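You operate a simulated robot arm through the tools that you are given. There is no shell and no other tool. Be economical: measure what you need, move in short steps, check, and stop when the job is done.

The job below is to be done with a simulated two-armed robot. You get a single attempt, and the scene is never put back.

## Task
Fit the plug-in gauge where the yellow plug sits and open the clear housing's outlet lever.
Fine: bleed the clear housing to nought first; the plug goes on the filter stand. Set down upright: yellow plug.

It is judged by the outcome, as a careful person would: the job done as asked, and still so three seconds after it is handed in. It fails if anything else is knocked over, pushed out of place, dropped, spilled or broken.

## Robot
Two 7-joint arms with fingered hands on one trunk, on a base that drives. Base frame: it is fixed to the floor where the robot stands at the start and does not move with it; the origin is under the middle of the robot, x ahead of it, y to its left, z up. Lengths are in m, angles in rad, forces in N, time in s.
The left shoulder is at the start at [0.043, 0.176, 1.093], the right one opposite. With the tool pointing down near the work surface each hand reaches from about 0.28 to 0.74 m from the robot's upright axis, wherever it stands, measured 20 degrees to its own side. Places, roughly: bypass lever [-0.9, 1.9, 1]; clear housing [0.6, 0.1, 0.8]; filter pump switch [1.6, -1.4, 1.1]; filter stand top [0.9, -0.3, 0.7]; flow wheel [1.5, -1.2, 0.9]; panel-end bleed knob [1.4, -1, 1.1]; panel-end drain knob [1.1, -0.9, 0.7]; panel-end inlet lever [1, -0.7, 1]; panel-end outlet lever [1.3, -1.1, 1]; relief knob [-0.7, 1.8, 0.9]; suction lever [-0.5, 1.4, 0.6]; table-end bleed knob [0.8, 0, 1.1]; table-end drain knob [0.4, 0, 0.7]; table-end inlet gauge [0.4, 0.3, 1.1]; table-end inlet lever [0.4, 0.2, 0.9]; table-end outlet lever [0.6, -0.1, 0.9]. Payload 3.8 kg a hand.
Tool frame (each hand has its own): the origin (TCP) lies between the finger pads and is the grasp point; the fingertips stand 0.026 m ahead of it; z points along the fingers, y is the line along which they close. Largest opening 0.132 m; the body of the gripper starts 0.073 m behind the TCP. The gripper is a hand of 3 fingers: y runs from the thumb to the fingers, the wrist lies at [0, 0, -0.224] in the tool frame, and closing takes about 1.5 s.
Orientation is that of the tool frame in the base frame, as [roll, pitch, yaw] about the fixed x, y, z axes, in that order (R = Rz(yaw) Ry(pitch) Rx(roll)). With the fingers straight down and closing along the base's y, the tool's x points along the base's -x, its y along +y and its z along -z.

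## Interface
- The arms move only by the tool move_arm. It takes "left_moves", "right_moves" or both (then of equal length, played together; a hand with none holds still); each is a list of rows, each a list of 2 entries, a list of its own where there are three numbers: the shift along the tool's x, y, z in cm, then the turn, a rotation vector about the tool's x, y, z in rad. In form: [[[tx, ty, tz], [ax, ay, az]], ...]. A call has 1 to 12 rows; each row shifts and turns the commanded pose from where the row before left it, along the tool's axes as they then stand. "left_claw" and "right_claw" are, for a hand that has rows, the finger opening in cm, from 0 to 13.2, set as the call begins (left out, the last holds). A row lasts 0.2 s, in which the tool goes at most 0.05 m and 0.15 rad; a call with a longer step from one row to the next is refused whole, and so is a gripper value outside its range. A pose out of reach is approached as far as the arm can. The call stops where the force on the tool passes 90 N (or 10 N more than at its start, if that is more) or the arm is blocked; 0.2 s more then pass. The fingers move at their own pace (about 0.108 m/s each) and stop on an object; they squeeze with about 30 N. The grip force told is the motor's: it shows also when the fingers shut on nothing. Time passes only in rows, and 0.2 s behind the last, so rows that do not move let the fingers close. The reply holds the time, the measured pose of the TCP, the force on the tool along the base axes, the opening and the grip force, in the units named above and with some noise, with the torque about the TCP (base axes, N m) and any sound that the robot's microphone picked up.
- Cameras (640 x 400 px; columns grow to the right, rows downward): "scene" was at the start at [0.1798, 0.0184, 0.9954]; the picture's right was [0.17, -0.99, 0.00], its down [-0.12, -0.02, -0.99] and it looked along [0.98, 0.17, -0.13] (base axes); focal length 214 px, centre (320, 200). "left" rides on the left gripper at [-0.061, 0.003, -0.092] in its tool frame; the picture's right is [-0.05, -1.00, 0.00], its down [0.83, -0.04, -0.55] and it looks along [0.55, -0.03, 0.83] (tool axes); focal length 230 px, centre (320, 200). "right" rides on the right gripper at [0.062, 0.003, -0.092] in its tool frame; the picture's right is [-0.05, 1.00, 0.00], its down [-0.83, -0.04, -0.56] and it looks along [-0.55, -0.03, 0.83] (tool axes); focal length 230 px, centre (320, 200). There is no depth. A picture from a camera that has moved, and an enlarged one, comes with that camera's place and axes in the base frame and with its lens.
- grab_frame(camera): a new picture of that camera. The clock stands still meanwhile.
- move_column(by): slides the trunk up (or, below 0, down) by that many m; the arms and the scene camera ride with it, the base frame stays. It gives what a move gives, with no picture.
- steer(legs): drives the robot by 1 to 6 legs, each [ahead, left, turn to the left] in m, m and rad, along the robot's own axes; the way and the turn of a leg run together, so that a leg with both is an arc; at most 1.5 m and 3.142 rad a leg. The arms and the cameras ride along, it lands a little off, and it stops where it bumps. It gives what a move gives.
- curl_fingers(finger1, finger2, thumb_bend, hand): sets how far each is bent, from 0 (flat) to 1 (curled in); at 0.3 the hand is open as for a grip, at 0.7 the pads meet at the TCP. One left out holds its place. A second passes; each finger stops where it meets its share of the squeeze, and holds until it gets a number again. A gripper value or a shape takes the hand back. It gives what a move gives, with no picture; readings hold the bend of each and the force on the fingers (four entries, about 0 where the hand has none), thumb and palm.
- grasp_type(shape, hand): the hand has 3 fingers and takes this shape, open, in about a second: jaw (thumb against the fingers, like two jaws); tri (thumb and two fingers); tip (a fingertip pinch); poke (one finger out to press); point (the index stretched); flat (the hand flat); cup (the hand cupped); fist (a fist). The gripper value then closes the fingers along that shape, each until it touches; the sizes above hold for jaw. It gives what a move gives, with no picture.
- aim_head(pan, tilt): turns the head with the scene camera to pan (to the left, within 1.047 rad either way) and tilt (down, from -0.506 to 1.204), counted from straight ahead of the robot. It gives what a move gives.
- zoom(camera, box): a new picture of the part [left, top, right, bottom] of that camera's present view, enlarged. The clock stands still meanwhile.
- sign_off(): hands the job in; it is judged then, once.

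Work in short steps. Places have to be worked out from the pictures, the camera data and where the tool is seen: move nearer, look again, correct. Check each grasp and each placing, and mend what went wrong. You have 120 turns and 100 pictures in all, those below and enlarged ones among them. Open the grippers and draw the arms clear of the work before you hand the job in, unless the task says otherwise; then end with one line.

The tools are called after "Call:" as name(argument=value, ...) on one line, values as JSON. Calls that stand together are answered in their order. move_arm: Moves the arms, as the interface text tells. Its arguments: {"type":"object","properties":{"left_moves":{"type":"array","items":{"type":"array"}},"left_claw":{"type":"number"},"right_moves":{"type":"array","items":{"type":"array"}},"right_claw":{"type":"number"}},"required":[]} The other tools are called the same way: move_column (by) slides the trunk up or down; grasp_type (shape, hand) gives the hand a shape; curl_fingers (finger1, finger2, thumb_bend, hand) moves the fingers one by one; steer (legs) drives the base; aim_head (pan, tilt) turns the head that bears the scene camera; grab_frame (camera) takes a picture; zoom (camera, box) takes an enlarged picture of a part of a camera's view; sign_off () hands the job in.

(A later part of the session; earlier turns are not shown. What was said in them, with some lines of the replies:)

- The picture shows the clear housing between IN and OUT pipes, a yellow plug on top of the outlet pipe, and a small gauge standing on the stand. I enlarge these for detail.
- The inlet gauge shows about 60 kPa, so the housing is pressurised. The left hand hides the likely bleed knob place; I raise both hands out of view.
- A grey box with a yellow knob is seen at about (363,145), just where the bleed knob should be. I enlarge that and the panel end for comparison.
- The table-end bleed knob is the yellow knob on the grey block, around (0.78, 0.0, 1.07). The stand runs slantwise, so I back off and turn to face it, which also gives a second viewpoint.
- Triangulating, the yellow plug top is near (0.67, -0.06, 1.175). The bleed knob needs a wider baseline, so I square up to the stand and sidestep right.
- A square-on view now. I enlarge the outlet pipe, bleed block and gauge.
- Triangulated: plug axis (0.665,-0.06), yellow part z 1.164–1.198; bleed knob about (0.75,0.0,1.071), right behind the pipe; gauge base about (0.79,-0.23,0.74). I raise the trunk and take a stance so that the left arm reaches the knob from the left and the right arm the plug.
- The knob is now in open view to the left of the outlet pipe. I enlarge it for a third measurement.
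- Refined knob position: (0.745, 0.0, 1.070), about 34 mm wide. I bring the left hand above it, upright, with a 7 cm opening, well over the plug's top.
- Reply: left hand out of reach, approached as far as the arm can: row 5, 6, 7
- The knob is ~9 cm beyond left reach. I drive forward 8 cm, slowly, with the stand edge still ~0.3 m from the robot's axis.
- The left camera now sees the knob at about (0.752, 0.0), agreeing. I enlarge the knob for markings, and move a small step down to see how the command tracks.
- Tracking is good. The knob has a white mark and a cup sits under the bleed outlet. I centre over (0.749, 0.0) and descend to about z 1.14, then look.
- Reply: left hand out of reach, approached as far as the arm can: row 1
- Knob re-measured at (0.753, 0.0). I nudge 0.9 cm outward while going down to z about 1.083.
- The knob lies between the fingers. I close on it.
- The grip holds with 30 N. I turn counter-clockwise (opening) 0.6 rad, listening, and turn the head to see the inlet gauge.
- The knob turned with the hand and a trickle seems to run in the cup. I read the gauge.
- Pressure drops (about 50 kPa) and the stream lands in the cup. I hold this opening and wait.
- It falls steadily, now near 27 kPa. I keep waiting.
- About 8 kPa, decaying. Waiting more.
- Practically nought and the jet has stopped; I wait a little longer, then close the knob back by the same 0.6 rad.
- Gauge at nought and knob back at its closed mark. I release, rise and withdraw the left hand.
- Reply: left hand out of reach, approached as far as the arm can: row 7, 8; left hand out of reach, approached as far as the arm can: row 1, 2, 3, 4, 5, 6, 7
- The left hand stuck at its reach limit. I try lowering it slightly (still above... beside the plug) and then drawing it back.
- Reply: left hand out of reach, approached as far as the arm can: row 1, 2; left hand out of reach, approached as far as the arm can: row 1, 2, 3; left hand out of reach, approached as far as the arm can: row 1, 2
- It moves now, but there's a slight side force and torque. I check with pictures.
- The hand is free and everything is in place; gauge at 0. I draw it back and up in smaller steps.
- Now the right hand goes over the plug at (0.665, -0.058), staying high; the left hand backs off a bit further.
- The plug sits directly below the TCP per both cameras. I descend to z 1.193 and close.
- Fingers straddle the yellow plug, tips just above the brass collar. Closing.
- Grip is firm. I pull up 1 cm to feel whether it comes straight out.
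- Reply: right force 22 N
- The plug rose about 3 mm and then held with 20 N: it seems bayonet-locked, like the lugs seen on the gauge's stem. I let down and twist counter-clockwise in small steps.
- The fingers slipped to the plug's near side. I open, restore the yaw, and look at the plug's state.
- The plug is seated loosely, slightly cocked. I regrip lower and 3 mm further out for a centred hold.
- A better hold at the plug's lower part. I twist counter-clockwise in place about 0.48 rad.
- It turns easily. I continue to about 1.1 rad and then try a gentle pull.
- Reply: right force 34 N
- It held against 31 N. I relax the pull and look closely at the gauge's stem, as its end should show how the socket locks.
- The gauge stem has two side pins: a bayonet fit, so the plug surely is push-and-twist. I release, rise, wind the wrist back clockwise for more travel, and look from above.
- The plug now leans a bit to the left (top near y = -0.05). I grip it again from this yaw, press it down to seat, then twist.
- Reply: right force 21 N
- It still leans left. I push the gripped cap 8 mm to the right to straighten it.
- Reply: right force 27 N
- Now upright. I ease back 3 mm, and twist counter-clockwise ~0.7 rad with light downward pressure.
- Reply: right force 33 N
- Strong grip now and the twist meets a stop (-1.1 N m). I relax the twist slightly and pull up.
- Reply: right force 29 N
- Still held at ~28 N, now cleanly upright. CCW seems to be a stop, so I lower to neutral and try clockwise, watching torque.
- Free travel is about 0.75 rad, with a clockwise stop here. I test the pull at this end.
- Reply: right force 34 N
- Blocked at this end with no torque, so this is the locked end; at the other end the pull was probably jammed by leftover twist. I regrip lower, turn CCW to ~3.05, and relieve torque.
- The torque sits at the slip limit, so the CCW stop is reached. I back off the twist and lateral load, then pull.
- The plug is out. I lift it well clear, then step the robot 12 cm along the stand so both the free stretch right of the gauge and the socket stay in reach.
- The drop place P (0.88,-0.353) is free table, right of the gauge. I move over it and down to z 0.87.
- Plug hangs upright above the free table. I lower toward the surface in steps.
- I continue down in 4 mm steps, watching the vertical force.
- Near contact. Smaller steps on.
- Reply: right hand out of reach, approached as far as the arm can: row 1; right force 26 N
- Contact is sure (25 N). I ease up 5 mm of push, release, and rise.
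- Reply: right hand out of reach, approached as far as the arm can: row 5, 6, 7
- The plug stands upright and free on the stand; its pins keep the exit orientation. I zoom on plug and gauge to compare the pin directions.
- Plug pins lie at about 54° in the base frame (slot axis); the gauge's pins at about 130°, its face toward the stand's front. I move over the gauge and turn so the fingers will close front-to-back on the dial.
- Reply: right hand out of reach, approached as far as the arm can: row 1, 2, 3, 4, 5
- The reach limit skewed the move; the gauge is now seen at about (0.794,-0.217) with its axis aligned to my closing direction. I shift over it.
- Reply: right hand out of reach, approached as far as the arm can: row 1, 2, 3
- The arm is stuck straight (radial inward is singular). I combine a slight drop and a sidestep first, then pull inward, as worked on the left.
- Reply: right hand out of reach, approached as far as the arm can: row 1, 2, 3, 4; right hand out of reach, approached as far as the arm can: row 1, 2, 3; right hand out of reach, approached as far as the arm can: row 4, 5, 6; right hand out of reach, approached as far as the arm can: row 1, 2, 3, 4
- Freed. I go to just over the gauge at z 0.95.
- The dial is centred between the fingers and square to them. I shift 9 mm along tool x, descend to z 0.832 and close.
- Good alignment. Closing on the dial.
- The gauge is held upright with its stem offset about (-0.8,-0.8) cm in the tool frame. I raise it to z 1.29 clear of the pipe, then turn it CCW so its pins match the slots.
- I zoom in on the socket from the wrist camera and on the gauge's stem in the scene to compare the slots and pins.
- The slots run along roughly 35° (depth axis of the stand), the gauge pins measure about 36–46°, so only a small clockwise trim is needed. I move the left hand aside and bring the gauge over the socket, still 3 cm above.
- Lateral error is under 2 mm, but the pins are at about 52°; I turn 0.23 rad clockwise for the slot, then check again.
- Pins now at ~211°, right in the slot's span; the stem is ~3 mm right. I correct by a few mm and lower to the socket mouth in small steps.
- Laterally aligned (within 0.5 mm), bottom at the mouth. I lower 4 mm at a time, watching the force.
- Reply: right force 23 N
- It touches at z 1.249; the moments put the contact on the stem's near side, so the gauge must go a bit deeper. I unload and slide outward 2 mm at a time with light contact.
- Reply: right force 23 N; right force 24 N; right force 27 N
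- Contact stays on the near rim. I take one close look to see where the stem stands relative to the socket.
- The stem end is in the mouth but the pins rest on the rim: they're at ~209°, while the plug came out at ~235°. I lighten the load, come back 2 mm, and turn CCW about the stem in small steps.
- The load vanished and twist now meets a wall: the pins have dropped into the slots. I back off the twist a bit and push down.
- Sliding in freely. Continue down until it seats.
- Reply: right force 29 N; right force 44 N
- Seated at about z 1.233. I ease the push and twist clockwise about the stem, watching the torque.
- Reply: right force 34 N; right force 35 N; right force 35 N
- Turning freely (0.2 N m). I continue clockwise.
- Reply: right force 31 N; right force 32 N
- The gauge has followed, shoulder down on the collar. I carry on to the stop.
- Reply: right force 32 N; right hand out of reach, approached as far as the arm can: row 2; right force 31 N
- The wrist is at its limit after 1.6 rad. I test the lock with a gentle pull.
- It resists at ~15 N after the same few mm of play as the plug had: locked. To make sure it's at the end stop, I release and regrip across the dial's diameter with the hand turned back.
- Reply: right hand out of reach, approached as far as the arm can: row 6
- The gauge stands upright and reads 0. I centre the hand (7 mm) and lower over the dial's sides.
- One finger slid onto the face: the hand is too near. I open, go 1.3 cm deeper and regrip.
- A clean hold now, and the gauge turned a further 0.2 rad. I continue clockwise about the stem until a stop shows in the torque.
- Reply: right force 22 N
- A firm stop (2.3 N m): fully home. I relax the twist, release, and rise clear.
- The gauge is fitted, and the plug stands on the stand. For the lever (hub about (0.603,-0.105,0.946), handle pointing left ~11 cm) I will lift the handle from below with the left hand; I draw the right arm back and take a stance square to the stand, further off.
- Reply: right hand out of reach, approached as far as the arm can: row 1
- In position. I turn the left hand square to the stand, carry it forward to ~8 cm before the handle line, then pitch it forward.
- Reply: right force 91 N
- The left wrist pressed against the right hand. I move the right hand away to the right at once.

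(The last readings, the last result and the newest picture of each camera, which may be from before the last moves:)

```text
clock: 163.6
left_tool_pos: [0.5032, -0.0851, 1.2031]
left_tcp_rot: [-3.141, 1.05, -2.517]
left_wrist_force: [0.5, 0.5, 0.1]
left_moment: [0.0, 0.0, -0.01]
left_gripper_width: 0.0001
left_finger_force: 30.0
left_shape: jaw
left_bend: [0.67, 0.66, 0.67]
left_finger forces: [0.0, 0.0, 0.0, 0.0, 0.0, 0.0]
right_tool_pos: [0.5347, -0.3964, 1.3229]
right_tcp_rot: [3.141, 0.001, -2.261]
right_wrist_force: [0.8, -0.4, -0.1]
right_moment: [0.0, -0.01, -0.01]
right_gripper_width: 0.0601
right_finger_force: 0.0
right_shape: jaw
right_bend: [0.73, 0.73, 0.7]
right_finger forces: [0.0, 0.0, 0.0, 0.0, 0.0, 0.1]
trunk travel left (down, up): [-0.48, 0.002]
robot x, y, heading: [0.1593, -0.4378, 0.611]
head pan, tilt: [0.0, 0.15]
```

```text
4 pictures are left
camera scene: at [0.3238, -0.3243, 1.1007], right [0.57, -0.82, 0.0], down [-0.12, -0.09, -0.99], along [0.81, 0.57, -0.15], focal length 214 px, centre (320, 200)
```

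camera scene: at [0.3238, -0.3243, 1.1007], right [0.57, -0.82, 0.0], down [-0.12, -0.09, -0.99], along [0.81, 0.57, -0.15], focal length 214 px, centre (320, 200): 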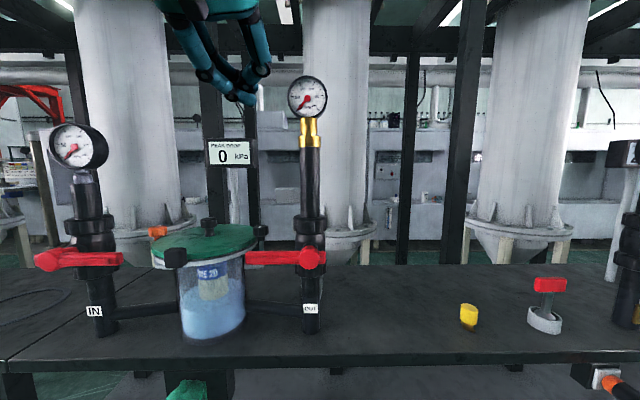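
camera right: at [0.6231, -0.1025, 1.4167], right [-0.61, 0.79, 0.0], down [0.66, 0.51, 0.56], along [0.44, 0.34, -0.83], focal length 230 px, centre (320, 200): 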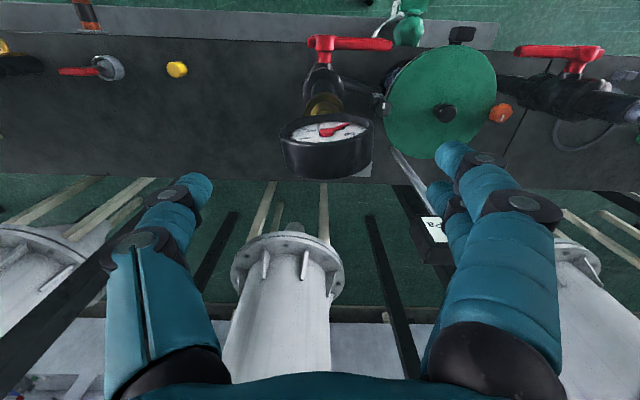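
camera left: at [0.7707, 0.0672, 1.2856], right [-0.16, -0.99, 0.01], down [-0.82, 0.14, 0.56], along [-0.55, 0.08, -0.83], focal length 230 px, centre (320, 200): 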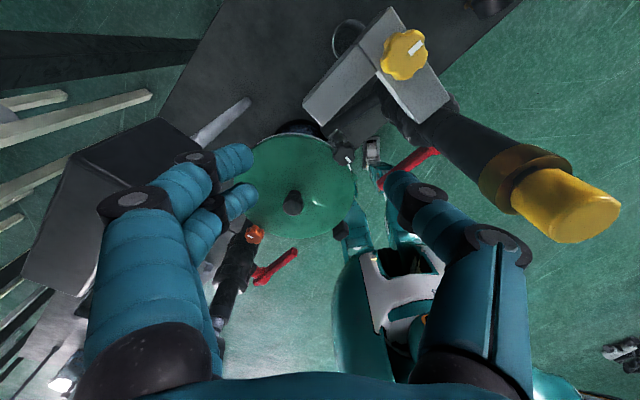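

The fitted gauge reads 0 upright and the plug stands well. The hub is confirmed at (0.603,-0.107,0.945), handle end near (0.54,-0.016). I lower the closed left hand in front of and below the handle (z ~0.895).

Call:
move_arm(left_moves=[[[3.92, 0, 1.93], [0, 0, 0]], [[3.92, 0, 1.93], [0, 0, 0]], [[3.92, 0, 1.93], [0, 0, 0]], [[3.92, 0, 1.93], [0, 0, 0]], [[3.92, 0, 1.93], [0, 0, 0]], [[3.92, 0, 1.93], [0, 0, 0]], [[3.92, 0, 1.93], [0, 0, 0]]])

Call:
zoom(camera="scene", box=[160, 180, 400, 330])

```text
clock: 165.2
left_tool_pos: [0.4864, -0.0955, 0.8979]
left_tcp_rot: [3.141, 1.048, -2.518]
left_wrist_force: [-0.4, -0.9, -0.1]
left_moment: [0.03, -0.01, 0.05]
left_gripper_width: 0.0
left_finger_force: 30.4
left_shape: jaw
left_bend: [0.67, 0.66, 0.67]
left_finger forces: [0.0, 0.0, 0.1, 0.0, 0.0, 0.2]
right_tool_pos: [0.5349, -0.396, 1.3221]
right_tcp_rot: [-3.141, 0.001, -2.261]
right_wrist_force: [0.7, -1.1, 0.1]
right_moment: [-0.01, 0.02, -0.03]
right_gripper_width: 0.0606
right_finger_force: 0.1
right_shape: jaw
right_bend: [0.73, 0.73, 0.7]
right_finger forces: [0.0, 0.1, 0.1, 0.1, 0.1, 0.0]
trunk travel left (down, up): [-0.48, 0.002]
robot x, y, heading: [0.1628, -0.4429, 0.603]
head pan, tilt: [0.0, 0.15]
```

```text
2.67 times, centred on (280, 255) of scene
camera zoom: at [0.3244, -0.3247, 1.1006], right [0.57, -0.82, 0.0], down [-0.12, -0.09, -0.99], along [0.81, 0.57, -0.15], focal length 572 px, centre (427, 53)
```

zoom: 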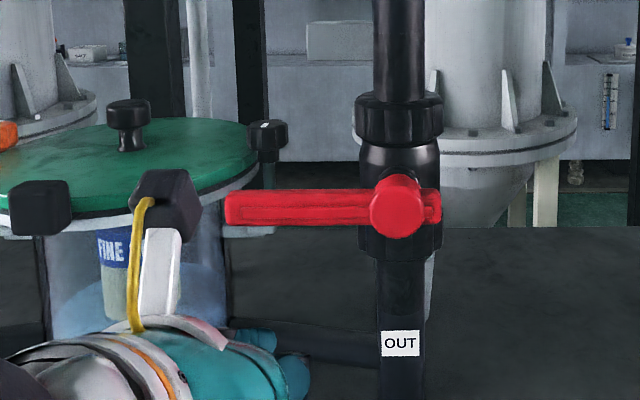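

The hand is below and in front of the handle. I push it forward 9 cm, under the handle.

Call:
move_arm(left_moves=[[[-1.5, 0, 2.6], [0, 0, 0]], [[-1.5, 0, 2.6], [0, 0, 0]], [[-1.25, 0, 2.17], [0, 0, 0]]])

Call:
move_arm(left_moves=[[[-0.866, 0, -0.5], [0, 0, 0]], [[-0.866, 0, -0.5], [0, 0, 0]]])

```text
clock: 165.9
left_tool_pos: [0.5545, -0.0462, 0.8978]
left_tcp_rot: [-3.139, 1.05, -2.516]
left_wrist_force: [-0.4, 1.0, 0.3]
left_moment: [0.02, -0.01, -0.05]
left_gripper_width: 0.0
left_finger_force: 30.1
left_shape: jaw
left_bend: [0.67, 0.66, 0.67]
left_finger forces: [0.1, 0.1, 0.0, 0.0, 0.0, 0.0]
right_tool_pos: [0.5341, -0.3952, 1.3225]
right_tcp_rot: [-3.141, 0.001, -2.261]
right_wrist_force: [0.0, 0.3, -0.2]
right_moment: [-0.01, 0.0, 0.0]
right_gripper_width: 0.06
right_finger_force: 0.1
right_shape: jaw
right_bend: [0.73, 0.73, 0.7]
right_finger forces: [0.0, 0.0, 0.0, 0.0, 0.0, 0.0]
trunk travel left (down, up): [-0.48, 0.002]
robot x, y, heading: [0.1609, -0.441, 0.609]
head pan, tilt: [0.0, 0.15]
```

```text
clock: 166.6
left_tool_pos: [0.5551, -0.0458, 0.9156]
left_tcp_rot: [3.139, 1.047, -2.518]
left_wrist_force: [-1.5, 0.3, -2.4]
left_moment: [0.0, 0.0, 0.0]
left_gripper_width: 0.0
left_finger_force: 29.8
left_shape: jaw
left_bend: [0.67, 0.66, 0.67]
left_finger forces: [2.4, 0.0, 0.1, 0.0, 0.0, 0.0]
right_tool_pos: [0.5338, -0.3962, 1.3237]
right_tcp_rot: [-3.141, 0.003, -2.259]
right_wrist_force: [0.0, 0.0, 0.5]
right_moment: [0.01, 0.05, 0.02]
right_gripper_width: 0.06
right_finger_force: 0.0
right_shape: jaw
right_bend: [0.73, 0.73, 0.7]
right_finger forces: [0.0, 0.0, 0.1, 0.1, 0.1, 0.0]
trunk travel left (down, up): [-0.48, 0.002]
robot x, y, heading: [0.1618, -0.4385, 0.609]
head pan, tilt: [0.0, 0.15]
```

Contact with the handle's underside. I lift along the arc about the hub, slowly, first 30°.

Call:
move_arm(left_moves=[[[-0.9, 0.26, -0.52], [0, 0, 0]], [[-0.9, 0.26, -0.52], [0, 0, 0]], [[-0.92, -0.02, -0.53], [0, 0, 0]], [[-0.92, -0.02, -0.53], [0, 0, 0]]])

Call:
move_arm(left_moves=[[[-0.89, -0.3, -0.51], [0, 0, 0]], [[-0.89, -0.3, -0.51], [0, 0, 0]], [[-0.79, -0.55, -0.46], [0, 0, 0]], [[-0.79, -0.55, -0.46], [0, 0, 0]]])

```text
clock: 167.6
left_tool_pos: [0.5539, -0.0417, 0.96]
left_tcp_rot: [3.138, 1.05, -2.517]
left_wrist_force: [0.5, 0.2, -1.4]
left_moment: [0.0, 0.06, -0.02]
left_gripper_width: 0.0
left_finger_force: 30.6
left_shape: jaw
left_bend: [0.66, 0.66, 0.67]
left_finger forces: [0.1, 0.0, 0.1, 0.0, 0.0, 0.1]
right_tool_pos: [0.5346, -0.3954, 1.3239]
right_tcp_rot: [3.141, 0.0, -2.26]
right_wrist_force: [0.8, 0.9, -0.1]
right_moment: [-0.01, 0.0, -0.01]
right_gripper_width: 0.0602
right_finger_force: 0.1
right_shape: jaw
right_bend: [0.73, 0.73, 0.7]
right_finger forces: [0.0, 0.0, 0.1, 0.0, 0.0, 0.1]
trunk travel left (down, up): [-0.48, 0.002]
robot x, y, heading: [0.1604, -0.4375, 0.609]
head pan, tilt: [0.0, 0.15]
```

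```text
clock: 168.6
left_tool_pos: [0.5638, -0.0564, 0.9991]
left_tcp_rot: [3.139, 1.05, -2.517]
left_wrist_force: [-1.7, 0.9, -2.5]
left_moment: [-0.01, 0.06, 0.02]
left_gripper_width: 0.0002
left_finger_force: 29.9
left_shape: jaw
left_bend: [0.66, 0.66, 0.67]
left_finger forces: [0.0, 0.0, 0.1, 0.0, 0.0, 0.0]
right_tool_pos: [0.5329, -0.3973, 1.3236]
right_tcp_rot: [3.14, 0.002, -2.261]
right_wrist_force: [-0.4, -0.1, 0.6]
right_moment: [0.05, -0.01, -0.01]
right_gripper_width: 0.0599
right_finger_force: 0.1
right_shape: jaw
right_bend: [0.73, 0.73, 0.7]
right_finger forces: [0.0, 0.0, 0.0, 0.1, 0.0, 0.1]
trunk travel left (down, up): [-0.48, 0.002]
robot x, y, heading: [0.1616, -0.4385, 0.614]
head pan, tilt: [0.0, 0.15]
```

Little resistance; I finish the arc to upright and then look.

Call:
move_arm(left_moves=[[[-0.64, -0.77, -0.37], [0, 0, 0]], [[-0.64, -0.77, -0.37], [0, 0, 0]], [[-0.45, -0.94, -0.26], [0, 0, 0]], [[-0.45, -0.94, -0.26], [0, 0, 0]]])

Call:
zoom(camera="scene", box=[200, 140, 400, 310])

```text
clock: 169.6
left_tool_pos: [0.5834, -0.084, 1.024]
left_tcp_rot: [3.142, 1.05, -2.518]
left_wrist_force: [-0.7, 1.2, -1.2]
left_moment: [-0.01, 0.01, 0.02]
left_gripper_width: 0.0
left_finger_force: 29.8
left_shape: jaw
left_bend: [0.66, 0.66, 0.67]
left_finger forces: [0.0, 0.1, 0.0, 0.0, 0.0, 0.1]
right_tool_pos: [0.5344, -0.396, 1.3228]
right_tcp_rot: [-3.139, 0.003, -2.261]
right_wrist_force: [-0.1, 0.0, -0.5]
right_moment: [-0.01, 0.01, 0.03]
right_gripper_width: 0.0603
right_finger_force: 0.1
right_shape: jaw
right_bend: [0.73, 0.73, 0.7]
right_finger forces: [0.0, 0.1, 0.0, 0.0, 0.0, 0.0]
trunk travel left (down, up): [-0.48, 0.002]
robot x, y, heading: [0.1611, -0.4425, 0.611]
head pan, tilt: [0.0, 0.15]
```

```text
2.35 times, centred on (300, 225) of scene
camera zoom: at [0.3239, -0.3244, 1.1007], right [0.57, -0.82, 0.0], down [-0.12, -0.09, -0.99], along [0.81, 0.57, -0.15], focal length 505 px, centre (367, 141)
```

zoom: 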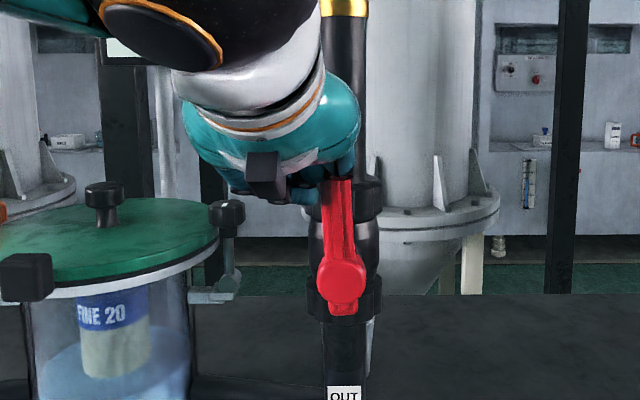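

The handle stands nearly upright, perhaps 5° short. I push a further ~1 cm to its stop, watching the force.

Call:
move_arm(left_moves=[[[0, -0.5, 0], [0, 0, 0]], [[0, -0.5, 0], [0, 0, 0]]])

Call:
move_arm(left_moves=[[[0, -0.4, 0], [0, 0, 0]]])

```text
clock: 170.2
left_tool_pos: [0.5875, -0.0903, 1.0253]
left_tcp_rot: [-3.141, 1.05, -2.513]
left_wrist_force: [-3.8, 5.2, 1.1]
left_moment: [0.0, -0.01, 0.09]
left_gripper_width: 0.0
left_finger_force: 29.7
left_shape: jaw
left_bend: [0.66, 0.66, 0.67]
left_finger forces: [0.0, 0.1, 0.0, 0.0, 0.0, 0.0]
right_tool_pos: [0.5332, -0.3949, 1.3236]
right_tcp_rot: [-3.14, 0.003, -2.259]
right_wrist_force: [-0.6, -0.1, -0.3]
right_moment: [0.0, 0.0, 0.03]
right_gripper_width: 0.0601
right_finger_force: 0.1
right_shape: jaw
right_bend: [0.73, 0.73, 0.7]
right_finger forces: [0.0, 0.1, 0.0, 0.0, 0.1, 0.0]
trunk travel left (down, up): [-0.48, 0.002]
robot x, y, heading: [0.1596, -0.4411, 0.608]
head pan, tilt: [0.0, 0.15]
```

```text
clock: 170.6
left_tool_pos: [0.5884, -0.0927, 1.024]
left_tcp_rot: [3.138, 1.05, -2.512]
left_wrist_force: [-11.9, 8.7, 3.7]
left_moment: [0.06, 0.0, 0.18]
left_gripper_width: 0.0001
left_finger_force: 30.1
left_shape: jaw
left_bend: [0.66, 0.66, 0.67]
left_finger forces: [0.0, 0.1, 0.0, 0.0, 0.0, 0.0]
right_tool_pos: [0.531, -0.3964, 1.3233]
right_tcp_rot: [-3.138, 0.003, -2.26]
right_wrist_force: [0.1, 0.3, 0.0]
right_moment: [0.01, -0.03, 0.01]
right_gripper_width: 0.06
right_finger_force: 0.0
right_shape: jaw
right_bend: [0.73, 0.73, 0.7]
right_finger forces: [0.0, 0.1, 0.1, 0.0, 0.0, 0.0]
trunk travel left (down, up): [-0.48, 0.002]
robot x, y, heading: [0.1607, -0.4435, 0.606]
head pan, tilt: [0.0, 0.15]
```

A firm stop: lever fully upright. I back the left hand away to the left and rearward, drive back a little, and check.

Call:
move_arm(left_moves=[[[0, 1.0, 0], [0, 0, 0]], [[0, 1.0, 0], [0, 0, 0]], [[1.5, 0, -2.6], [0, 0, 0]], [[1.5, 0, -2.6], [0, 0, 0]], [[1.5, 0, -2.6], [0, 0, 0]], [[1.5, 0, -2.6], [0, 0, 0]]])

Call:
steer(legs=[[-0.3, 0, 0]])

Call:
aim_head(pan=0.1, tilt=0.15)

Call:
grab_frame(camera="scene")

```text
clock: 171.9
left_tool_pos: [0.4823, -0.1479, 1.0232]
left_tcp_rot: [3.141, 1.05, -2.514]
left_wrist_force: [-0.3, -0.2, 0.2]
left_moment: [0.0, 0.0, 0.02]
left_gripper_width: 0.0
left_finger_force: 30.2
left_shape: jaw
left_bend: [0.66, 0.67, 0.67]
left_finger forces: [0.1, 0.0, 0.1, 0.0, 0.0, 0.1]
right_tool_pos: [0.5334, -0.3958, 1.3223]
right_tcp_rot: [3.142, 0.001, -2.26]
right_wrist_force: [0.1, 0.3, 0.1]
right_moment: [0.0, 0.01, 0.01]
right_gripper_width: 0.0605
right_finger_force: 0.0
right_shape: jaw
right_bend: [0.73, 0.73, 0.7]
right_finger forces: [0.0, 0.1, 0.0, 0.0, 0.1, 0.0]
trunk travel left (down, up): [-0.48, 0.002]
robot x, y, heading: [0.1593, -0.4374, 0.609]
head pan, tilt: [0.0, 0.15]
```

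```text
clock: 174.0
left_tool_pos: [0.2373, -0.319, 1.0224]
left_tcp_rot: [-3.141, 1.05, -2.509]
left_wrist_force: [0.2, -0.5, 0.0]
left_moment: [0.01, 0.02, -0.02]
left_gripper_width: 0.0
left_finger_force: 29.7
left_shape: jaw
left_bend: [0.66, 0.67, 0.67]
left_finger forces: [0.0, 0.0, 0.1, 0.0, 0.0, 0.0]
right_tool_pos: [0.2902, -0.565, 1.3224]
right_tcp_rot: [3.14, 0.002, -2.253]
right_wrist_force: [-0.1, -0.1, 0.6]
right_moment: [-0.03, 0.03, 0.0]
right_gripper_width: 0.0601
right_finger_force: 0.0
right_shape: jaw
right_bend: [0.73, 0.73, 0.7]
right_finger forces: [0.0, 0.1, 0.0, 0.0, 0.0, 0.0]
trunk travel left (down, up): [-0.48, 0.002]
robot x, y, heading: [-0.0788, -0.6095, 0.615]
head pan, tilt: [0.0, 0.15]
```

```text
clock: 174.7
left_tool_pos: [0.2356, -0.3193, 1.0242]
left_tcp_rot: [3.14, 1.049, -2.51]
left_wrist_force: [-0.8, -0.4, -0.2]
left_moment: [0.03, 0.01, -0.03]
left_gripper_width: 0.0002
left_finger_force: 29.6
left_shape: jaw
left_bend: [0.66, 0.67, 0.67]
left_finger forces: [0.0, 0.0, 0.1, 0.0, 0.1, 0.0]
right_tool_pos: [0.2892, -0.5652, 1.3227]
right_tcp_rot: [3.141, 0.002, -2.254]
right_wrist_force: [0.2, 0.5, 0.4]
right_moment: [-0.03, -0.01, -0.01]
right_gripper_width: 0.0602
right_finger_force: 0.1
right_shape: jaw
right_bend: [0.73, 0.73, 0.7]
right_finger forces: [0.2, 0.0, 0.1, 0.0, 0.1, 0.1]
trunk travel left (down, up): [-0.48, 0.002]
robot x, y, heading: [-0.0824, -0.612, 0.618]
head pan, tilt: [0.099, 0.15]
```

```text
1 pictures are left
camera scene: at [0.0737, -0.4871, 1.1008], right [0.66, -0.76, 0.0], down [-0.11, -0.1, -0.99], along [0.75, 0.65, -0.15], focal length 214 px, centre (320, 200)
```

scene: 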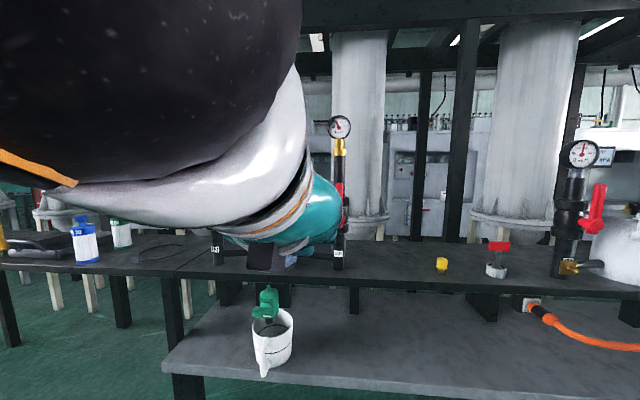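

The lever is upright and the fitted gauge now shows pressure; nothing leaks visibly. I open the left hand and spend the last picture on a close check.

Call:
move_arm(left_moves=[[[0, 0, 0], [0, 0, 0]], [[0, 0, 0], [0, 0, 0]], [[0, 0, 0], [0, 0, 0]], [[0, 0, 0], [0, 0, 0]], [[0, 0, 0], [0, 0, 0]]], left_claw=10, right_moves=[[[0, 0, 0], [0, 0, 0]], [[0, 0, 0], [0, 0, 0]], [[0, 0, 0], [0, 0, 0]], [[0, 0, 0], [0, 0, 0]], [[0, 0, 0], [0, 0, 0]]], right_claw=10)

Call:
zoom(camera="scene", box=[310, 100, 470, 280])

```text
clock: 175.9
left_tool_pos: [0.2367, -0.3189, 1.0231]
left_tcp_rot: [3.141, 1.048, -2.509]
left_wrist_force: [-0.1, -0.3, 1.2]
left_moment: [0.02, -0.01, 0.02]
left_gripper_width: 0.0999
left_finger_force: 0.1
left_shape: jaw
left_bend: [0.63, 0.63, 0.6]
left_finger forces: [0.1, 0.0, 0.0, 0.1, 0.0, 0.0]
right_tool_pos: [0.2908, -0.5661, 1.323]
right_tcp_rot: [-3.141, 0.001, -2.253]
right_wrist_force: [0.7, -0.3, 0.3]
right_moment: [-0.01, 0.01, -0.02]
right_gripper_width: 0.0998
right_finger_force: 0.1
right_shape: jaw
right_bend: [0.63, 0.63, 0.6]
right_finger forces: [0.1, 0.1, 0.0, 0.0, 0.1, 0.0]
trunk travel left (down, up): [-0.48, 0.002]
robot x, y, heading: [-0.083, -0.6093, 0.614]
head pan, tilt: [0.099, 0.15]
```

```text
2.22 times, centred on (390, 190) of scene
camera zoom: at [0.0739, -0.487, 1.1007], right [0.66, -0.76, 0.0], down [-0.11, -0.1, -0.99], along [0.75, 0.65, -0.15], focal length 477 px, centre (164, 222)
```

zoom: 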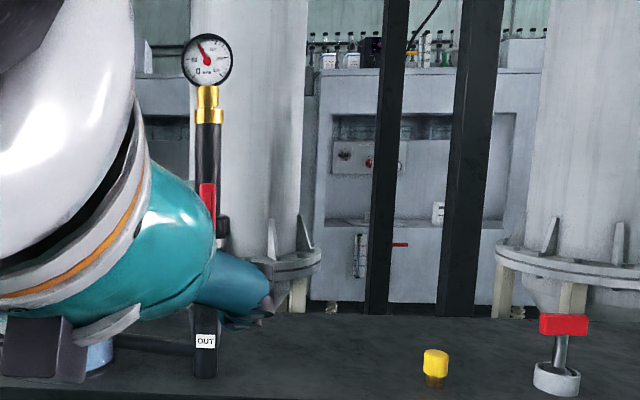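

The gauge is locked in and showing pressure, the lever is up, and the plug is upright on the stand. Both arms are clear with hands open, so I hand the job in.

Call:
sign_off()

```text
The job is handed in.
```

I bled the clear housing to nought and closed the bleed knob again, fitted the plug-in gauge where the yellow plug sat, stood the plug upright on the filter stand, and turned the outlet lever upright to open; the fitted gauge now shows pressure.
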